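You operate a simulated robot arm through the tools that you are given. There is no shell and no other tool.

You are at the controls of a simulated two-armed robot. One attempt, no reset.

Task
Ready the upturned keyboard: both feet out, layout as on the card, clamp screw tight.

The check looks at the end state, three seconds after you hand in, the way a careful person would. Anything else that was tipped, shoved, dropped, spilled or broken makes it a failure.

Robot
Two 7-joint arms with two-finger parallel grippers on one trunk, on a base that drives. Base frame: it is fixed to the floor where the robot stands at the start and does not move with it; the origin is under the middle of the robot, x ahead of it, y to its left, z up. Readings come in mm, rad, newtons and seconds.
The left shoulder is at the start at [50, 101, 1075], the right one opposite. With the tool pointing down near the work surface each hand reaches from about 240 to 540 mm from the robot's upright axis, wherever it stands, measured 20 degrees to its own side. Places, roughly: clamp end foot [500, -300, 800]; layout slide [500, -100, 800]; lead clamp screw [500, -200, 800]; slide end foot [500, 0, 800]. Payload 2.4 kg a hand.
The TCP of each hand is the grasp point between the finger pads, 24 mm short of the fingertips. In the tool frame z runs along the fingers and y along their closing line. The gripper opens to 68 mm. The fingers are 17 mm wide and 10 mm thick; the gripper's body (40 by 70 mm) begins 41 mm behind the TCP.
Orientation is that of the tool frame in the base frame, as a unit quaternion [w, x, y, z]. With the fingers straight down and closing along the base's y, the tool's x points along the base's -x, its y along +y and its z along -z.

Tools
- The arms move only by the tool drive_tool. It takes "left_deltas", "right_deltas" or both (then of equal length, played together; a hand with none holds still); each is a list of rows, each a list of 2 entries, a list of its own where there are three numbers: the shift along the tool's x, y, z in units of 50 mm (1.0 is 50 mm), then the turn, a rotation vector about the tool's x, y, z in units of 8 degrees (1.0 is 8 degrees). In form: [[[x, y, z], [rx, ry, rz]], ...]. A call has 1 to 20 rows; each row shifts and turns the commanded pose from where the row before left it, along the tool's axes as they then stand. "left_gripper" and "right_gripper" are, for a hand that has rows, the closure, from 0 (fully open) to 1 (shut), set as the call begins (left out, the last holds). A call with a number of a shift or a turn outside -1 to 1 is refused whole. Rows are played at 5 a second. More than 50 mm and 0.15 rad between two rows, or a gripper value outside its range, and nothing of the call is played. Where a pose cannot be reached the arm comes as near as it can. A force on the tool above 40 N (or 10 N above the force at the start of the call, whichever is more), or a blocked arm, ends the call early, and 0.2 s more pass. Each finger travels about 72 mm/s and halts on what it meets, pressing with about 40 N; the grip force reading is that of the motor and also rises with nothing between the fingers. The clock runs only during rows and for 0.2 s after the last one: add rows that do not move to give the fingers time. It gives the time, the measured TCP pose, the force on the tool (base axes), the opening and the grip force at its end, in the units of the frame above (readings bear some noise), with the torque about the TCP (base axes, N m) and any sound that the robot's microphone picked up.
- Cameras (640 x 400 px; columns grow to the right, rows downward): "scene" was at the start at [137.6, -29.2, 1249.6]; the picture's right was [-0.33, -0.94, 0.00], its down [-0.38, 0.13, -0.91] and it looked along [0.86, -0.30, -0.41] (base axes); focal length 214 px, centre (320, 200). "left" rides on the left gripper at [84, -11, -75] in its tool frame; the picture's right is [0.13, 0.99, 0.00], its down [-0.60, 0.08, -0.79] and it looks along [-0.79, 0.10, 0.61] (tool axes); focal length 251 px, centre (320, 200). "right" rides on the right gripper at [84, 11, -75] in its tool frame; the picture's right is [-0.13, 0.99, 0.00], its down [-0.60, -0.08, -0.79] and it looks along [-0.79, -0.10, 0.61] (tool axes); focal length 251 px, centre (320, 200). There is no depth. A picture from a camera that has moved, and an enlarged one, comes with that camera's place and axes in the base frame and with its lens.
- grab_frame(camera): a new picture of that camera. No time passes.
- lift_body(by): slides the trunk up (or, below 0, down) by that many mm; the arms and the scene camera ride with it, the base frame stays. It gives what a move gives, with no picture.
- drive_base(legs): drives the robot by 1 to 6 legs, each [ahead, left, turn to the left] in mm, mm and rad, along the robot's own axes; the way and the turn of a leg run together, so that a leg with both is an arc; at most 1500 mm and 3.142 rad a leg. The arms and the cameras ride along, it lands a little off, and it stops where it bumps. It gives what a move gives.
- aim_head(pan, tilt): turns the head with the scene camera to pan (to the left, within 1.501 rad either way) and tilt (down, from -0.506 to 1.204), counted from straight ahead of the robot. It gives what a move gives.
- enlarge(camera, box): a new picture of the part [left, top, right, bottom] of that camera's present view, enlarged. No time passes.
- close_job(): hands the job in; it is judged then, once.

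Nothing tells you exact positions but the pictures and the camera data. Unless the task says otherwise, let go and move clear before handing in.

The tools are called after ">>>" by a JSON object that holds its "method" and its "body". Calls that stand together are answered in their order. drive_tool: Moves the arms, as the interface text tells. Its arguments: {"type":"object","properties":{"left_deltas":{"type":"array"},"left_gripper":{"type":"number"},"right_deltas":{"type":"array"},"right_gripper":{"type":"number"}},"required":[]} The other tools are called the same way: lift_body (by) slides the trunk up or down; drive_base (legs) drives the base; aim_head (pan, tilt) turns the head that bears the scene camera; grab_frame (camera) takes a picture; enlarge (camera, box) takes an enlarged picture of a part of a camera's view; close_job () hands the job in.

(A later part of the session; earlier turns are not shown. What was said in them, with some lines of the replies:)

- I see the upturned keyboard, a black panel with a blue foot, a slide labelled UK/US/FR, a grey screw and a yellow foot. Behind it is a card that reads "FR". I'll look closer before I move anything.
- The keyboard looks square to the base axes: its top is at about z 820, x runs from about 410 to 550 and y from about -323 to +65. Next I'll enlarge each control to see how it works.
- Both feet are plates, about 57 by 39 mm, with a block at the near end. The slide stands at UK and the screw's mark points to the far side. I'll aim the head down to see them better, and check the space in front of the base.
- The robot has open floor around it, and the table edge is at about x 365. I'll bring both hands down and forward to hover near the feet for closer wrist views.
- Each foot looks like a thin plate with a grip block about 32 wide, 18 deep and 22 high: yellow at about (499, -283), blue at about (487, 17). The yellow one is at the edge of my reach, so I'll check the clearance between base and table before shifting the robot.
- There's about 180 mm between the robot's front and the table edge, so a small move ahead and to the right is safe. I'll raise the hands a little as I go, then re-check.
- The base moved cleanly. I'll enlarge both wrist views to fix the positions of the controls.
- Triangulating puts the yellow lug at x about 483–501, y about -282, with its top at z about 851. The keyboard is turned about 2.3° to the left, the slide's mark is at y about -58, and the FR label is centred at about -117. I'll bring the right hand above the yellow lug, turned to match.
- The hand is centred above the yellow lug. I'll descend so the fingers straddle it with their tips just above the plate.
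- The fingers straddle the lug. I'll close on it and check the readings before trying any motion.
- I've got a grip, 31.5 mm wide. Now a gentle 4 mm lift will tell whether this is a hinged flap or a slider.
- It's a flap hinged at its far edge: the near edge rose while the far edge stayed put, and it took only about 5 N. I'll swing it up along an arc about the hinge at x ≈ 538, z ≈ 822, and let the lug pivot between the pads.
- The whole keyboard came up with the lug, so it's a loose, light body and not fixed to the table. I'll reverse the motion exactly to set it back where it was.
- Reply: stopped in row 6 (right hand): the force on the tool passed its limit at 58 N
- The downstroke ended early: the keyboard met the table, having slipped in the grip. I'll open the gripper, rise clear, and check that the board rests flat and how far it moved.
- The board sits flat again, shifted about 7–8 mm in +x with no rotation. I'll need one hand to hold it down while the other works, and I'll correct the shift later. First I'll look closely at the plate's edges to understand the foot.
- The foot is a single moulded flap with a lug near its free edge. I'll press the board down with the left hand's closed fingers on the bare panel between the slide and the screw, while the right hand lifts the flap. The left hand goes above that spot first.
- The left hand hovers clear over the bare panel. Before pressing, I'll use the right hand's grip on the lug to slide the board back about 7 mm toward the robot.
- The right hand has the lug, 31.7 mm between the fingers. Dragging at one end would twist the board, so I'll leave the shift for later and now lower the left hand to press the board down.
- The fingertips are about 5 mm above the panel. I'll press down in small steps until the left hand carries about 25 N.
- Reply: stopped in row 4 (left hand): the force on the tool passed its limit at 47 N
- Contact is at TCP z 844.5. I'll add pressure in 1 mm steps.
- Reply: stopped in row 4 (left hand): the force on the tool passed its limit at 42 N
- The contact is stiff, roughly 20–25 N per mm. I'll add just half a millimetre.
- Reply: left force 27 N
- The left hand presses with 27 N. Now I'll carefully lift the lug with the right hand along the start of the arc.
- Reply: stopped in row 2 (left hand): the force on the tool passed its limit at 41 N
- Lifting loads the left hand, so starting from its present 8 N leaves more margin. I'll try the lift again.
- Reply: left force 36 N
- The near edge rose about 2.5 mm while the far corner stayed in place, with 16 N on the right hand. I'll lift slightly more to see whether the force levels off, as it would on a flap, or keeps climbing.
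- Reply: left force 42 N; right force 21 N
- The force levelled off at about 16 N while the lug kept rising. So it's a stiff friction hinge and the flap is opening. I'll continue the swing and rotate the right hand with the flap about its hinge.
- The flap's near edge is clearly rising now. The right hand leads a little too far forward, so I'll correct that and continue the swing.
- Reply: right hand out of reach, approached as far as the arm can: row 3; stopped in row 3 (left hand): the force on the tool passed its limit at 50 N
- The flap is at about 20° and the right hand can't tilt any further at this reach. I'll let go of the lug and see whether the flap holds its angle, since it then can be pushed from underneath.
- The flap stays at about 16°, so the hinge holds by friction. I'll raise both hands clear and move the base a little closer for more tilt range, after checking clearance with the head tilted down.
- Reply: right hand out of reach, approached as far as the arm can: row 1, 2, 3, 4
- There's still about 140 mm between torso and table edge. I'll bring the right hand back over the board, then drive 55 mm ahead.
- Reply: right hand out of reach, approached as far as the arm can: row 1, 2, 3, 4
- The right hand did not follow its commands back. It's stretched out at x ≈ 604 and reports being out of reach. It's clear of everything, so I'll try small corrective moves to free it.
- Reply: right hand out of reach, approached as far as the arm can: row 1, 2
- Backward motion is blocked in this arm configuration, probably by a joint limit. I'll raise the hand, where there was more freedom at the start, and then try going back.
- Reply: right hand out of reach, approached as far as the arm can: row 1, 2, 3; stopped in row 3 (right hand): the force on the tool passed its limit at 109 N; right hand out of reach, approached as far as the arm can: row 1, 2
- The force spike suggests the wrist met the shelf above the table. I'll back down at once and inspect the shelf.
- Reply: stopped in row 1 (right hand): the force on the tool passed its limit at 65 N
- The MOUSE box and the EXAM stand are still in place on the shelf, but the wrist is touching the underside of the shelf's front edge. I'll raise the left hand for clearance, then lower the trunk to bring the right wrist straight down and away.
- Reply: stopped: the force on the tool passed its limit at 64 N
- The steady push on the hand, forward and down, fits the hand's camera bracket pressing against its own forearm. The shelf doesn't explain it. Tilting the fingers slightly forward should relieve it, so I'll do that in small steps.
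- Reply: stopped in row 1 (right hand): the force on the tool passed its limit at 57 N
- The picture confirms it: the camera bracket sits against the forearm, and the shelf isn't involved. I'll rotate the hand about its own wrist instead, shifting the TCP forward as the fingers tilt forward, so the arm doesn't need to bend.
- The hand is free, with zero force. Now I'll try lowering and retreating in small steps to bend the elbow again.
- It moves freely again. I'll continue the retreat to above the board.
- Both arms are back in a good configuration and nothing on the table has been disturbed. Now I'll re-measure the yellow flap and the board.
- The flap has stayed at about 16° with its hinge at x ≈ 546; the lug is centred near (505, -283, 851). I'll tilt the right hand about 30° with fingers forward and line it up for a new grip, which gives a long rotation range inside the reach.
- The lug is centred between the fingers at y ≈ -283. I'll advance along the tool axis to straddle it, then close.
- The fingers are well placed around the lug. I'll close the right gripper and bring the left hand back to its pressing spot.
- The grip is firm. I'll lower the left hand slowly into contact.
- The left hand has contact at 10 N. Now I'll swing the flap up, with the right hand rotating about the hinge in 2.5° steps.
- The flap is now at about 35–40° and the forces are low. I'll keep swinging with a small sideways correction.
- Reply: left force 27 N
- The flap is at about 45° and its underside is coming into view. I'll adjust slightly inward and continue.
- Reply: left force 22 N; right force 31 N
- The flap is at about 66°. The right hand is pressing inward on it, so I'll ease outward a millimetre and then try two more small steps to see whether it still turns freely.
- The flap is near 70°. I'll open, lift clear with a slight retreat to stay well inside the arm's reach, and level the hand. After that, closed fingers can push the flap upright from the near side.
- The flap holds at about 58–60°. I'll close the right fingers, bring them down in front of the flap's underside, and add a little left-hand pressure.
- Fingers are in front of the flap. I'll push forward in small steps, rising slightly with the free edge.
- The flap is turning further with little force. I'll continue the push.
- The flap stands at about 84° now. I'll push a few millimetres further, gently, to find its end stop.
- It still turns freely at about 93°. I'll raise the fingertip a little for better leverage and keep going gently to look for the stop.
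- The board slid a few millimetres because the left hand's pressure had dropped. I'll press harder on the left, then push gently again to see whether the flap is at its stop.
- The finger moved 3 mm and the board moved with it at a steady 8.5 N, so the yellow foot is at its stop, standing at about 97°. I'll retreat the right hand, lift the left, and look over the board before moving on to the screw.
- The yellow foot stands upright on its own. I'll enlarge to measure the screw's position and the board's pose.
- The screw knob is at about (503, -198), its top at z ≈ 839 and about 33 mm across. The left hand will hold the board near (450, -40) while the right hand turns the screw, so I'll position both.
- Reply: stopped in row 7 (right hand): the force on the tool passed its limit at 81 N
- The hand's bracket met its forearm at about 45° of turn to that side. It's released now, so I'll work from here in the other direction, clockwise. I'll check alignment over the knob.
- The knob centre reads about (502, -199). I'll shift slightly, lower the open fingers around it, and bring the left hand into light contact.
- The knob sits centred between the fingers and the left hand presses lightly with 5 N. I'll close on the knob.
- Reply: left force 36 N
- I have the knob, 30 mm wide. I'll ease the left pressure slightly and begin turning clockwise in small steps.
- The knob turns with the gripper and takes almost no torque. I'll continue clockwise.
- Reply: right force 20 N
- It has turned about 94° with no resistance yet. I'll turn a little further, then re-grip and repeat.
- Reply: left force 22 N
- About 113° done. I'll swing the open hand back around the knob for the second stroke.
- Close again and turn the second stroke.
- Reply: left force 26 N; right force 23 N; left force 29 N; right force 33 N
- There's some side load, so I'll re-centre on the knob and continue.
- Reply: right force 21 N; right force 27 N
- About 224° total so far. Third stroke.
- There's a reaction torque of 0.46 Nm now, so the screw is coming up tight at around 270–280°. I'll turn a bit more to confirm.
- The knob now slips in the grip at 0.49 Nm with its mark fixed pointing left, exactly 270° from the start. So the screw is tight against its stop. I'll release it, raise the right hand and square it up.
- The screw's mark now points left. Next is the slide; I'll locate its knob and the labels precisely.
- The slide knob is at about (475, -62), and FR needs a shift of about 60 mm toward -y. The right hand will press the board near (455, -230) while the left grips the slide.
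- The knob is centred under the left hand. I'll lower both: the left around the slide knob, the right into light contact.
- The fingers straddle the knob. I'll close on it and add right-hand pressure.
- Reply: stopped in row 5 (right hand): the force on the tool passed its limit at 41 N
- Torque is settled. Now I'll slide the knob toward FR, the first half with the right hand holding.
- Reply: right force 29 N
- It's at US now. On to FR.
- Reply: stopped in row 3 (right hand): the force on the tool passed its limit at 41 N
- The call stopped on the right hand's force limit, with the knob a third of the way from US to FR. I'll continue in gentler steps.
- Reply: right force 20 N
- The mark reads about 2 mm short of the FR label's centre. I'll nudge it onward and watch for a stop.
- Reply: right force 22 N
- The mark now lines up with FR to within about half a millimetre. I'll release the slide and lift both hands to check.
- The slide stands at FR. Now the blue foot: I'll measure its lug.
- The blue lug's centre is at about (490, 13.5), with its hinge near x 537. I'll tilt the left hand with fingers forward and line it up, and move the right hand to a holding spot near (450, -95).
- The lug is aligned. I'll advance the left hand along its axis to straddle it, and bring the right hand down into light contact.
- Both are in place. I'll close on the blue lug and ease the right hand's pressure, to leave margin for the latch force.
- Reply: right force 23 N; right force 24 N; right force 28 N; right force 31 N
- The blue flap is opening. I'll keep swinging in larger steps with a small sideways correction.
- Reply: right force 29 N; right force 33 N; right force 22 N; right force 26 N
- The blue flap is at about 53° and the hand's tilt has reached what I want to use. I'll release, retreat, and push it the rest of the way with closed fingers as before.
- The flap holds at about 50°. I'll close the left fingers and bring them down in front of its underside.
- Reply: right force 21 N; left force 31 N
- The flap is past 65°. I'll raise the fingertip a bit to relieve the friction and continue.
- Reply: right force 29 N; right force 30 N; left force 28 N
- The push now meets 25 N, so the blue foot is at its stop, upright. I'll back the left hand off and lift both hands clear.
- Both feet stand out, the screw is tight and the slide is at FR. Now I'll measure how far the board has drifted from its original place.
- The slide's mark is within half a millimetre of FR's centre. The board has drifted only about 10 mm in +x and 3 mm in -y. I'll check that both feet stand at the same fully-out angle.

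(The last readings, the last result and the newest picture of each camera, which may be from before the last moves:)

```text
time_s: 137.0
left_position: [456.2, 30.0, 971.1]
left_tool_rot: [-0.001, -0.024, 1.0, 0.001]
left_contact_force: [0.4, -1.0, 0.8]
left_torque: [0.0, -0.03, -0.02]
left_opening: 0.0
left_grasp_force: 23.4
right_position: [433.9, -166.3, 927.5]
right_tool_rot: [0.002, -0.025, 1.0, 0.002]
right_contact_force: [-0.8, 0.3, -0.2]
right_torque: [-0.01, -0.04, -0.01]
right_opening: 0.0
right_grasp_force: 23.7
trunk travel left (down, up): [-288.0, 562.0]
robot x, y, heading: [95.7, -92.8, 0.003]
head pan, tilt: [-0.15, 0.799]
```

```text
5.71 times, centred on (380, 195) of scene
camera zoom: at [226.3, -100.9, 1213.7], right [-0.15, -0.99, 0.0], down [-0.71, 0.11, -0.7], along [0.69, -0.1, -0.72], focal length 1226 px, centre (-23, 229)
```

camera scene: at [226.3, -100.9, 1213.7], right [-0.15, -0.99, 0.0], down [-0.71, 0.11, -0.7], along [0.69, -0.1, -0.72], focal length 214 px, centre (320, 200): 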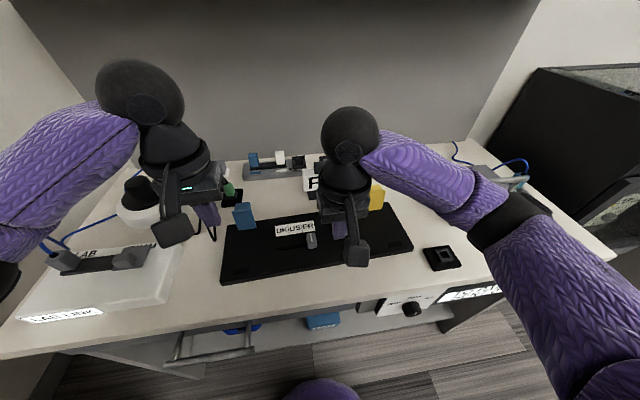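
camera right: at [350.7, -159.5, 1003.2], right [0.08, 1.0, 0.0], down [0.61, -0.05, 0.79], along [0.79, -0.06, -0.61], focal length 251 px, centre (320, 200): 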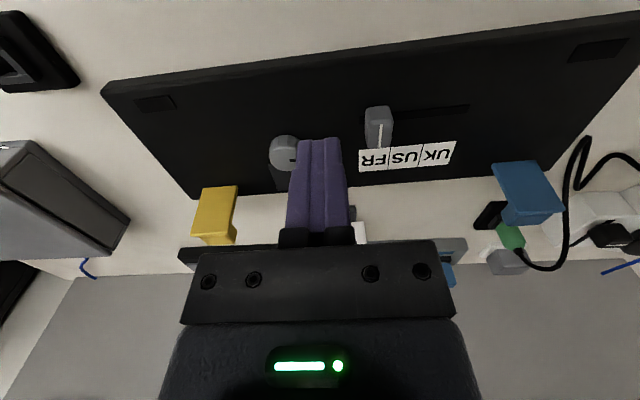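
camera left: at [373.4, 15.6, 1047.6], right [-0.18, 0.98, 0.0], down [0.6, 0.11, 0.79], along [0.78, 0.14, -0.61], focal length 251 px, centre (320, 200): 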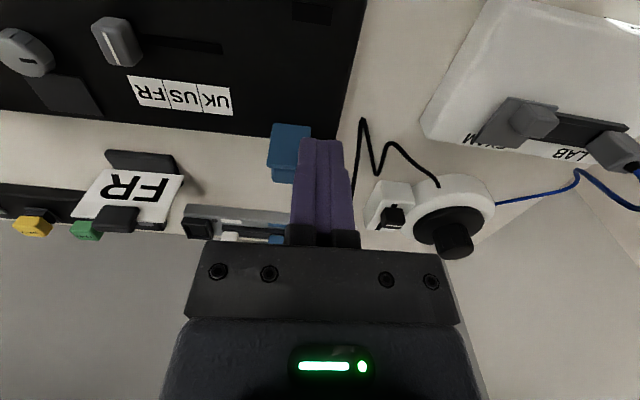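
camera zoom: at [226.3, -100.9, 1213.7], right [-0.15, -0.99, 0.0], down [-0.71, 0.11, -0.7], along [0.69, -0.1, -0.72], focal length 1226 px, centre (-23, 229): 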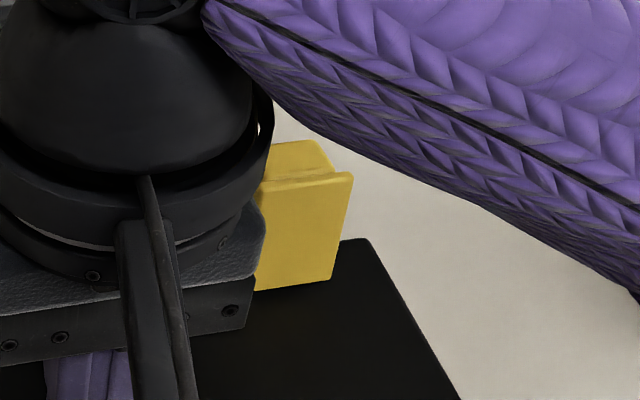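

Both feet stand at about 96°, which is their stop. To undo the 10 mm drift, I'll use one right-hand fingertip behind the far edge at the board's middle (y ≈ -132) and draw it back. First I'll move above that spot, high over everything.

>>> {"method": "drive_tool", "body": {"right_deltas": [[[0, 0, -0.3], [0, 0, 0]], [[-0.7, 0.14, -0.1], [0, 0, 0]], [[-0.7, 0.14, 0], [0, 0, 0]], [[-0.75, 0.14, 0], [0, 0, 0]], [[-0.77, 0.12, 0], [0, 0, 0]], [[0, 0, 0], [0, 0, 0]]], "right_gripper": 1.0}}

>>> {"method": "grab_frame", "body": {"camera": "right"}}

>>> {"method": "grab_frame", "body": {"camera": "scene"}}

>>> {"method": "grab_frame", "body": {"camera": "left"}}

```text
time_s: 138.4
left_position: [457.8, 30.4, 970.4]
left_tool_rot: [0.0, -0.024, 1.0, 0.001]
left_contact_force: [0.2, 0.4, -1.2]
left_torque: [0.0, 0.0, -0.03]
left_opening: 0.2
left_grasp_force: 23.3
right_position: [577.1, -131.4, 946.8]
right_tool_rot: [0.003, -0.025, 1.0, 0.002]
right_contact_force: [0.6, -0.2, -0.3]
right_torque: [-0.01, 0.0, 0.01]
right_opening: 0.0
right_grasp_force: 23.4
trunk travel left (down, up): [-288.0, 562.0]
robot x, y, heading: [91.0, -93.7, 0.001]
head pan, tilt: [-0.15, 0.799]
```

```text
taken
camera right: at [493.7, -124.6, 1022.2], right [0.08, 1.0, 0.0], down [0.61, -0.05, 0.79], along [0.79, -0.06, -0.61], focal length 251 px, centre (320, 200)
```

right: 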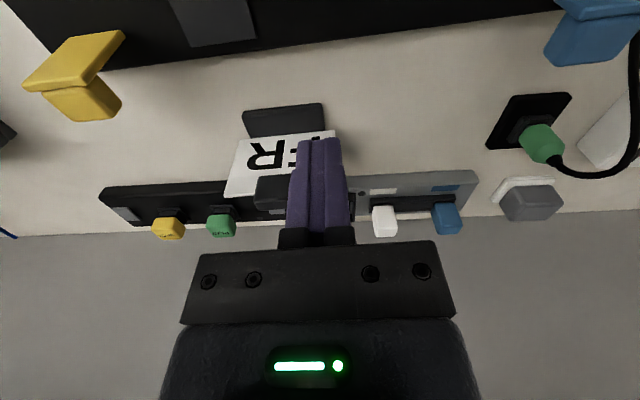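

```text
taken
camera scene: at [226.5, -100.6, 1213.7], right [-0.15, -0.99, 0.0], down [-0.71, 0.11, -0.7], along [0.69, -0.1, -0.72], focal length 214 px, centre (320, 200)
```

scene: 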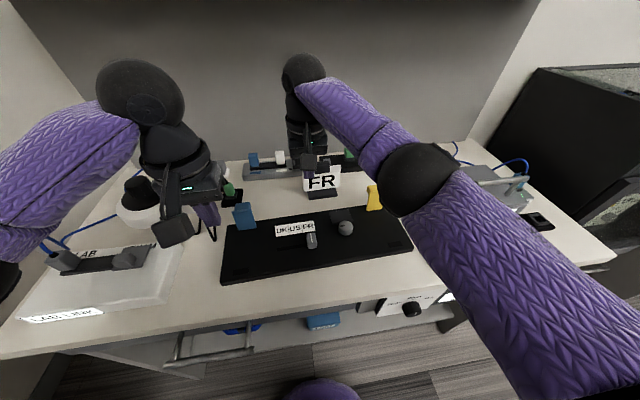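

```text
taken
camera left: at [373.9, 15.7, 1047.3], right [-0.18, 0.98, 0.0], down [0.6, 0.11, 0.79], along [0.78, 0.14, -0.61], focal length 251 px, centre (320, 200)
```

left: 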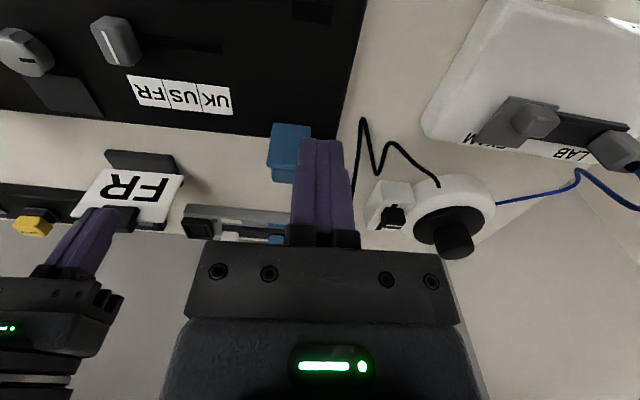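

The spot is clear: the FR card's base starts at x ≈ 628 and the board's far edge is at about 566. I'll move 6 mm further back for clearance and lower behind the edge.

>>> {"method": "drive_tool", "body": {"right_deltas": [[[-0.13, 0, 0.2], [0, 0, 0]], [[0, 0, 0.5], [0, 0, 0]], [[0, 0, 0.5], [0, 0, 0]], [[0, 0, 0.5], [0, 0, 0]], [[0, 0, 0.3], [0, 0, 0]], [[0, 0, 0], [0, 0, 0]]]}}

>>> {"method": "grab_frame", "body": {"camera": "right"}}

>>> {"method": "enlarge", "body": {"camera": "scene", "box": [250, 140, 410, 260]}}

>>> {"method": "enlarge", "body": {"camera": "left", "box": [0, 60, 260, 260]}}

```text
time_s: 139.8
left_position: [457.9, 31.5, 971.4]
left_tool_rot: [0.001, -0.024, 1.0, 0.001]
left_contact_force: [-0.2, -1.2, -0.3]
left_torque: [0.02, 0.02, -0.03]
left_opening: 0.0
left_grasp_force: 23.5
right_position: [586.6, -129.7, 847.4]
right_tool_rot: [0.0, -0.025, 1.0, 0.001]
right_contact_force: [-0.6, -0.2, 0.7]
right_torque: [0.0, -0.02, 0.0]
right_opening: 0.0
right_grasp_force: 23.7
trunk travel left (down, up): [-288.0, 562.0]
robot x, y, heading: [96.6, -86.9, -0.001]
head pan, tilt: [-0.15, 0.799]
```

```text
taken
camera right: at [502.6, -124.1, 922.9], right [0.08, 1.0, 0.0], down [0.61, -0.05, 0.79], along [0.79, -0.06, -0.61], focal length 251 px, centre (320, 200)
```

right: 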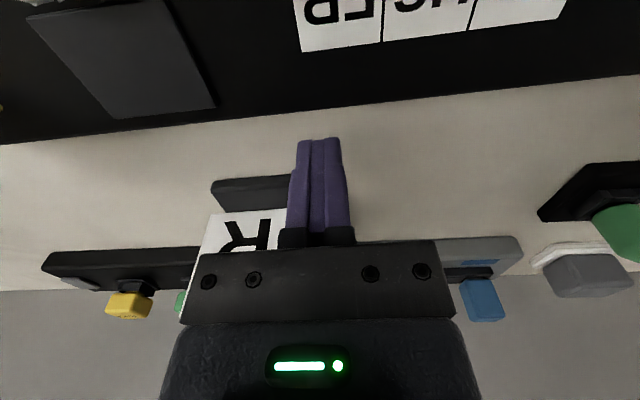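

```text
3.33 times, centred on (330, 200) of scene
camera zoom: at [226.5, -100.7, 1213.7], right [-0.15, -0.99, 0.0], down [-0.71, 0.11, -0.7], along [0.69, -0.1, -0.72], focal length 715 px, centre (287, 200)
```

zoom: 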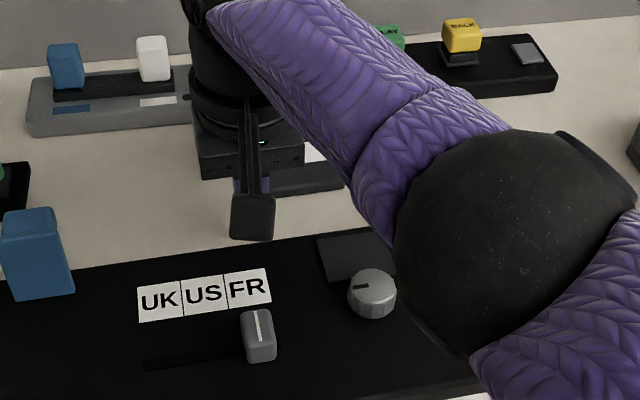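

```text
2.00 times, centred on (130, 160) of left
camera zoom: at [373.9, 15.7, 1047.4], right [-0.18, 0.98, 0.0], down [0.6, 0.11, 0.79], along [0.78, 0.14, -0.61], focal length 503 px, centre (700, 280)
```

zoom: 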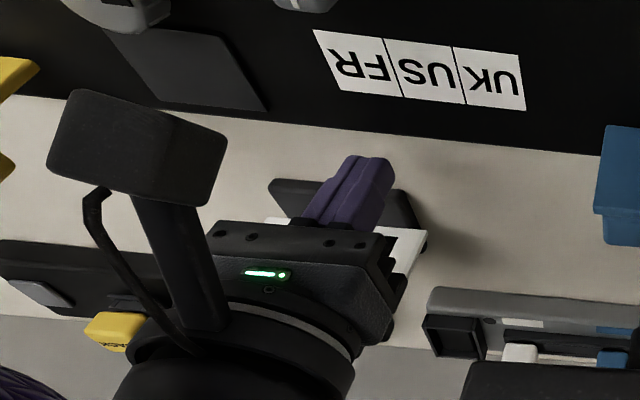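

The finger is clear of the card and behind the edge. I'll lower the last 12 mm and draw the board back slowly.

>>> {"method": "drive_tool", "body": {"right_deltas": [[[0, 0, 0.12], [0, 0, 0]], [[0, 0, 0.11], [0, 0, 0]], [[0.06, 0, 0], [0, 0, 0]], [[0.06, 0, 0], [0, 0, 0]], [[0.04, 0, 0], [0, 0, 0]], [[0.04, 0, 0], [0, 0, 0]], [[0, 0, 0], [0, 0, 0]]]}}

>>> {"method": "enlarge", "body": {"camera": "left", "box": [0, 0, 260, 200]}}

>>> {"method": "grab_frame", "body": {"camera": "right"}}

```text
time_s: 141.4
left_position: [459.3, 30.2, 970.8]
left_tool_rot: [0.0, -0.025, 1.0, 0.002]
left_contact_force: [0.3, 0.2, -0.1]
left_torque: [0.03, 0.03, 0.02]
left_opening: 0.0
left_grasp_force: 23.3
right_position: [575.6, -132.0, 835.3]
right_tool_rot: [0.002, -0.024, 1.0, 0.001]
right_contact_force: [6.3, 0.8, -0.8]
right_torque: [-0.07, -0.16, 0.02]
right_opening: 0.1
right_grasp_force: 23.8
trunk travel left (down, up): [-288.0, 562.0]
robot x, y, heading: [96.8, -90.3, -0.002]
head pan, tilt: [-0.15, 0.799]
```

```text
2.00 times, centred on (130, 100) of left
camera zoom: at [374.6, 15.8, 1047.1], right [-0.18, 0.98, 0.0], down [0.6, 0.11, 0.79], along [0.78, 0.14, -0.61], focal length 503 px, centre (700, 400)
```

zoom: 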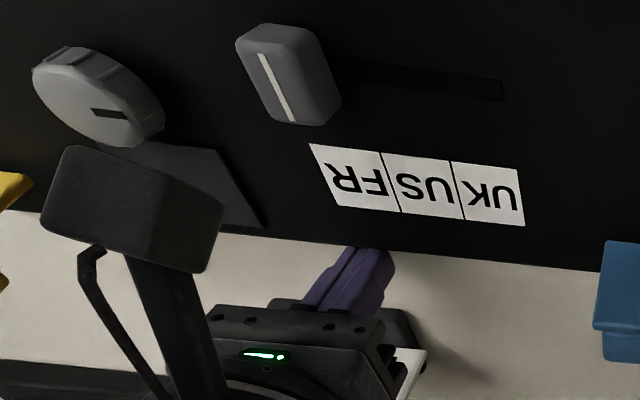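

```text
taken
camera right: at [492.0, -124.7, 911.6], right [0.08, 1.0, 0.0], down [0.61, -0.05, 0.79], along [0.79, -0.06, -0.61], focal length 251 px, centre (320, 200)
```

right: 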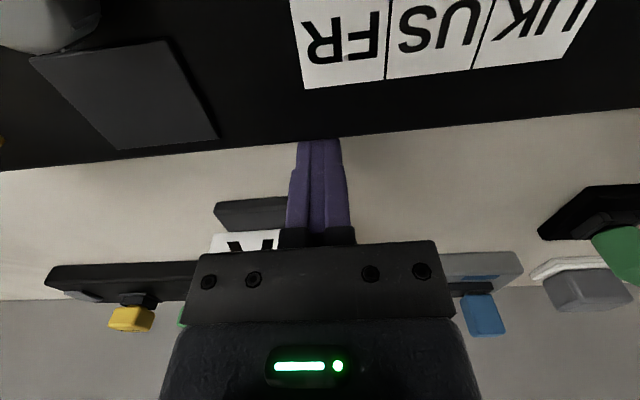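

Contact was made at 6 N and the board is moving. I'll draw it back another 9 mm or so.

>>> {"method": "drive_tool", "body": {"right_deltas": [[[0.04, 0, 0], [0, 0, 0]], [[0.04, 0, 0], [0, 0, 0]], [[0.04, 0, 0], [0, 0, 0]], [[0.04, 0, 0], [0, 0, 0]], [[0.02, 0, 0], [0, 0, 0]], [[0, 0, 0], [0, 0, 0]]]}}

>>> {"method": "enlarge", "body": {"camera": "left", "box": [0, 0, 260, 200]}}

>>> {"method": "grab_frame", "body": {"camera": "scene"}}

```text
time_s: 142.8
left_position: [458.5, 28.7, 972.0]
left_tool_rot: [-0.001, -0.025, 1.0, 0.0]
left_contact_force: [0.1, 0.5, -0.3]
left_torque: [-0.01, 0.02, 0.01]
left_opening: 0.0
left_grasp_force: 23.2
right_position: [566.9, -130.9, 835.3]
right_tool_rot: [0.001, -0.023, 1.0, 0.001]
right_contact_force: [15.5, -2.3, 11.1]
right_torque: [-0.18, -0.2, 0.03]
right_opening: 0.0
right_grasp_force: 24.0
trunk travel left (down, up): [-288.0, 562.0]
robot x, y, heading: [98.0, -88.6, 0.003]
head pan, tilt: [-0.15, 0.799]
```

```text
2.00 times, centred on (130, 100) of left
camera zoom: at [374.7, 15.5, 1047.2], right [-0.18, 0.98, 0.0], down [0.6, 0.11, 0.79], along [0.78, 0.14, -0.61], focal length 503 px, centre (700, 400)
```

zoom: 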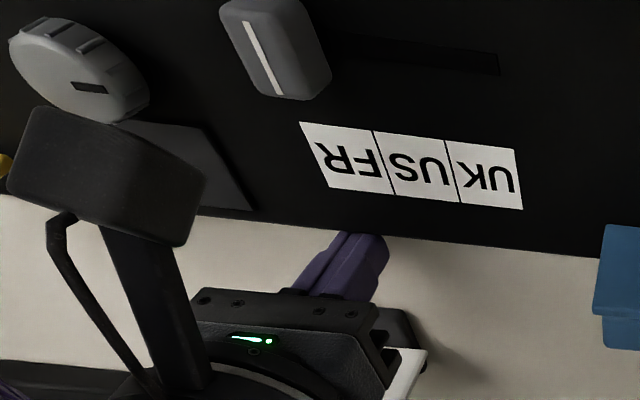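

```text
taken
camera scene: at [227.4, -100.9, 1213.7], right [-0.15, -0.99, 0.0], down [-0.71, 0.11, -0.7], along [0.69, -0.1, -0.72], focal length 214 px, centre (320, 200)
```

scene: 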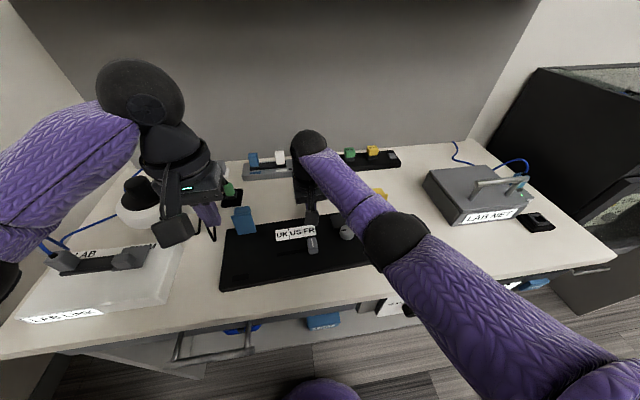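

The board is back within about 1–2 mm of its original x. I'll back the finger off, raise it, and withdraw both arms for a final inspection.

>>> {"method": "drive_tool", "body": {"right_deltas": [[[-0.1, 0, 0], [0, 0, 0]], [[-0.15, 0, 0], [0, 0, 0]], [[0, 0, -0.4], [0, 0, 0]], [[0, 0, -0.6], [0, 0, 0]], [[0, 0, -0.7], [0, 0, 0]], [[0, 0, -0.5], [0, 0, 0]], [[0, 0, 0], [0, 0, 0]]]}}

>>> {"method": "drive_tool", "body": {"right_deltas": [[[0.6, 0, -0.1], [0, 0, 0]], [[0.7, -0.2, 0], [0, 0, 0]], [[0.7, -0.3, 0], [0, 0, 0]], [[0.7, -0.4, 0], [0, 0, 0]], [[0.6, -0.6, 0], [0, 0, 0]], [[0.3, -0.6, 0], [0, 0, 0]]], "left_deltas": [[[0.5, 0.3, -0.3], [0, 0, 0]], [[0.5, 0.3, -0.3], [0, 0, 0]], [[0.3, 0.3, -0.3], [0, 0, 0]], [[0, 0, 0], [0, 0, 0]], [[0, 0, 0], [0, 0, 0]], [[0, 0, 0], [0, 0, 0]]]}}

>>> {"method": "grab_frame", "body": {"camera": "scene"}}

>>> {"method": "grab_frame", "body": {"camera": "right"}}

>>> {"method": "grab_frame", "body": {"camera": "left"}}

```text
time_s: 144.4
left_position: [457.8, 30.7, 971.3]
left_tool_rot: [0.0, -0.024, 1.0, 0.0]
left_contact_force: [0.1, -0.2, -0.5]
left_torque: [0.0, -0.02, 0.0]
left_opening: 0.1
left_grasp_force: 23.6
right_position: [578.1, -134.9, 945.6]
right_tool_rot: [0.0, -0.025, 1.0, 0.001]
right_contact_force: [0.8, -0.4, -0.7]
right_torque: [-0.02, 0.01, 0.01]
right_opening: 0.0
right_grasp_force: 24.0
trunk travel left (down, up): [-288.0, 562.0]
robot x, y, heading: [96.0, -90.6, 0.001]
head pan, tilt: [-0.15, 0.799]
```

```text
time_s: 145.8
left_position: [390.2, 72.1, 1016.5]
left_tool_rot: [0.0, -0.025, 1.0, 0.001]
left_contact_force: [0.2, -0.2, -0.3]
left_torque: [0.01, 0.01, -0.01]
left_opening: 0.2
left_grasp_force: 23.7
right_position: [403.0, -245.6, 951.4]
right_tool_rot: [0.0, -0.025, 1.0, 0.001]
right_contact_force: [-0.6, -0.2, 0.6]
right_torque: [0.04, 0.0, -0.04]
right_opening: 0.1
right_grasp_force: 23.7
trunk travel left (down, up): [-288.0, 562.0]
robot x, y, heading: [95.2, -90.6, -0.003]
head pan, tilt: [-0.15, 0.799]
```

```text
taken
camera scene: at [226.2, -100.9, 1213.7], right [-0.15, -0.99, 0.0], down [-0.71, 0.11, -0.7], along [0.69, -0.1, -0.72], focal length 214 px, centre (320, 200)
```

scene: 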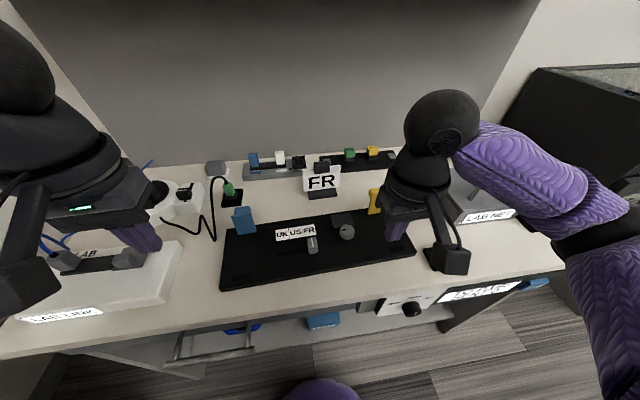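

```text
taken
camera right: at [319.4, -238.2, 1026.3], right [0.08, 1.0, 0.0], down [0.61, -0.05, 0.79], along [0.79, -0.06, -0.61], focal length 251 px, centre (320, 200)
```

right: 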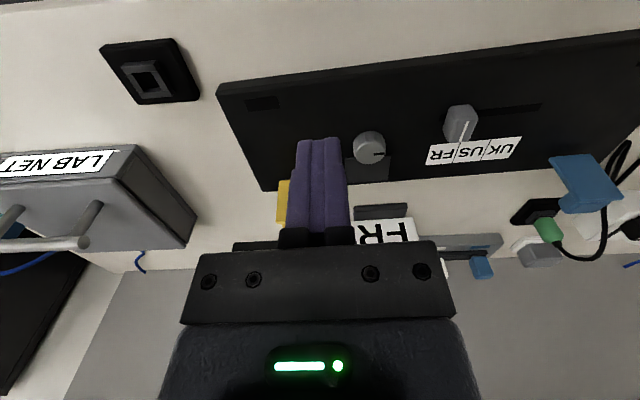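

```text
taken
camera left: at [306.3, 57.6, 1093.4], right [-0.18, 0.98, 0.0], down [0.6, 0.11, 0.79], along [0.78, 0.14, -0.61], focal length 251 px, centre (320, 200)
```

left: 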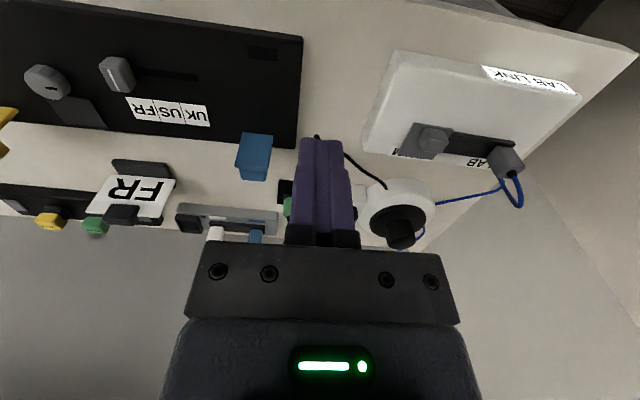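

Nearly done. I'll pull the right hand further back and up, then take final close-ups.

>>> {"method": "drive_tool", "body": {"right_deltas": [[[0.3, -0.3, -0.7], [0, 0, 0]], [[0.3, -0.3, -0.7], [0, 0, 0]], [[0.2, -0.2, -0.7], [0, 0, 0]], [[0, 0, 0], [0, 0, 0]]], "left_deltas": [[[0.2, 0.3, -0.6], [0, 0, 0]], [[0.2, 0.3, -0.6], [0, 0, 0]], [[0.2, 0.2, -0.6], [0, 0, 0]], [[0, 0, 0], [0, 0, 0]]]}}

>>> {"method": "enlarge", "body": {"camera": "scene", "box": [200, 170, 430, 310]}}

>>> {"method": "grab_frame", "body": {"camera": "scene"}}

>>> {"method": "enlarge", "body": {"camera": "right", "box": [300, 40, 560, 220]}}

```text
time_s: 146.8
left_position: [357.9, 112.7, 1107.0]
left_tool_rot: [0.0, -0.025, 1.0, 0.001]
left_contact_force: [-0.4, -0.6, -0.5]
left_torque: [0.01, -0.03, 0.0]
left_opening: 0.0
left_grasp_force: 23.7
right_position: [366.0, -286.8, 1056.2]
right_tool_rot: [0.0, -0.024, 1.0, 0.001]
right_contact_force: [-0.4, -0.2, -0.3]
right_torque: [-0.01, 0.0, -0.01]
right_opening: 0.0
right_grasp_force: 23.5
trunk travel left (down, up): [-288.0, 562.0]
robot x, y, heading: [98.7, -91.4, 0.002]
head pan, tilt: [-0.15, 0.799]
```

```text
2.78 times, centred on (315, 240) of scene
camera zoom: at [226.2, -100.8, 1213.7], right [-0.15, -0.99, 0.0], down [-0.71, 0.11, -0.7], along [0.69, -0.1, -0.72], focal length 597 px, centre (334, 89)
```

zoom: 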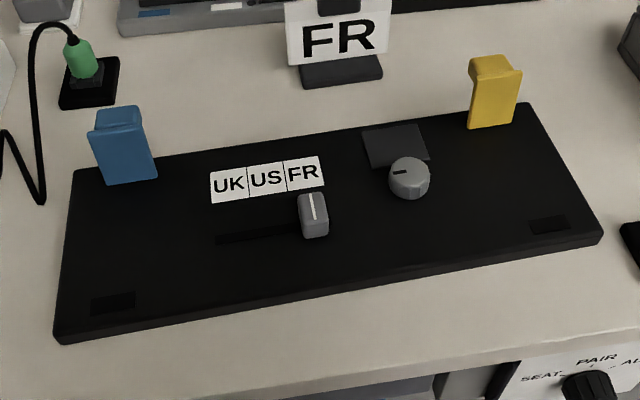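

```text
taken
camera scene: at [226.2, -100.8, 1213.7], right [-0.15, -0.99, 0.0], down [-0.71, 0.11, -0.7], along [0.69, -0.1, -0.72], focal length 214 px, centre (320, 200)
```

scene: 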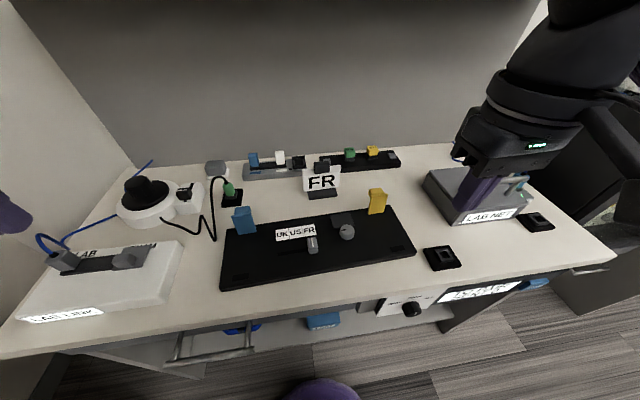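

```text
2.22 times, centred on (430, 130) of right
camera zoom: at [281.4, -280.7, 1132.1], right [0.08, 1.0, 0.0], down [0.61, -0.05, 0.79], along [0.79, -0.06, -0.61], focal length 559 px, centre (76, 356)
```

zoom: 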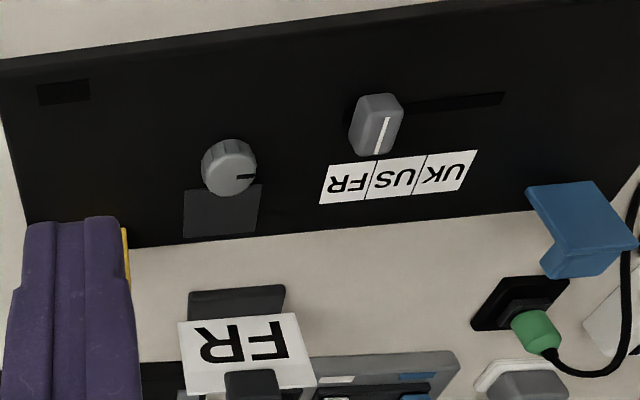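

Final check: both feet stand upright at their stops, the slide's mark lines up with FR, and the screw is tight with its mark at the 270° stop. The board is back near its original place and nothing else has moved. Both hands are clear, so I'm handing in.

>>> {"method": "close_job", "body": {}}

```text
The job is handed in.
```

I handed the job in with the keyboard set as asked. I haven't seen the result of the check.

- **Feet:** both the yellow and the blue foot stand at about 96°, against their stops, and hold there on their own.
- **Layout:** the slide is at FR, matching the card, and its mark is within about half a millimetre of the label's centre.
- **Clamp screw:** it turned 270° clockwise to a hard stop. Pushing further at about 0.5 Nm only made the knob slip in the grip.

**Keyboard moved:** the keyboard is loose on the table, and my first pull on the yellow foot lifted it. It drifted about 10 mm while I worked. I drew it back to within about 2 mm front to back, but it still sits 3–5 mm to the right of where it started.

**Other objects:** the last views showed the FR card and everything else on the table in place. The right arm got stuck at full stretch once, and I took its force spike for a knock on the shelf. The close-up showed the hand's camera bracket against its own forearm, and the MOUSE box and EXAM sign were still standing.
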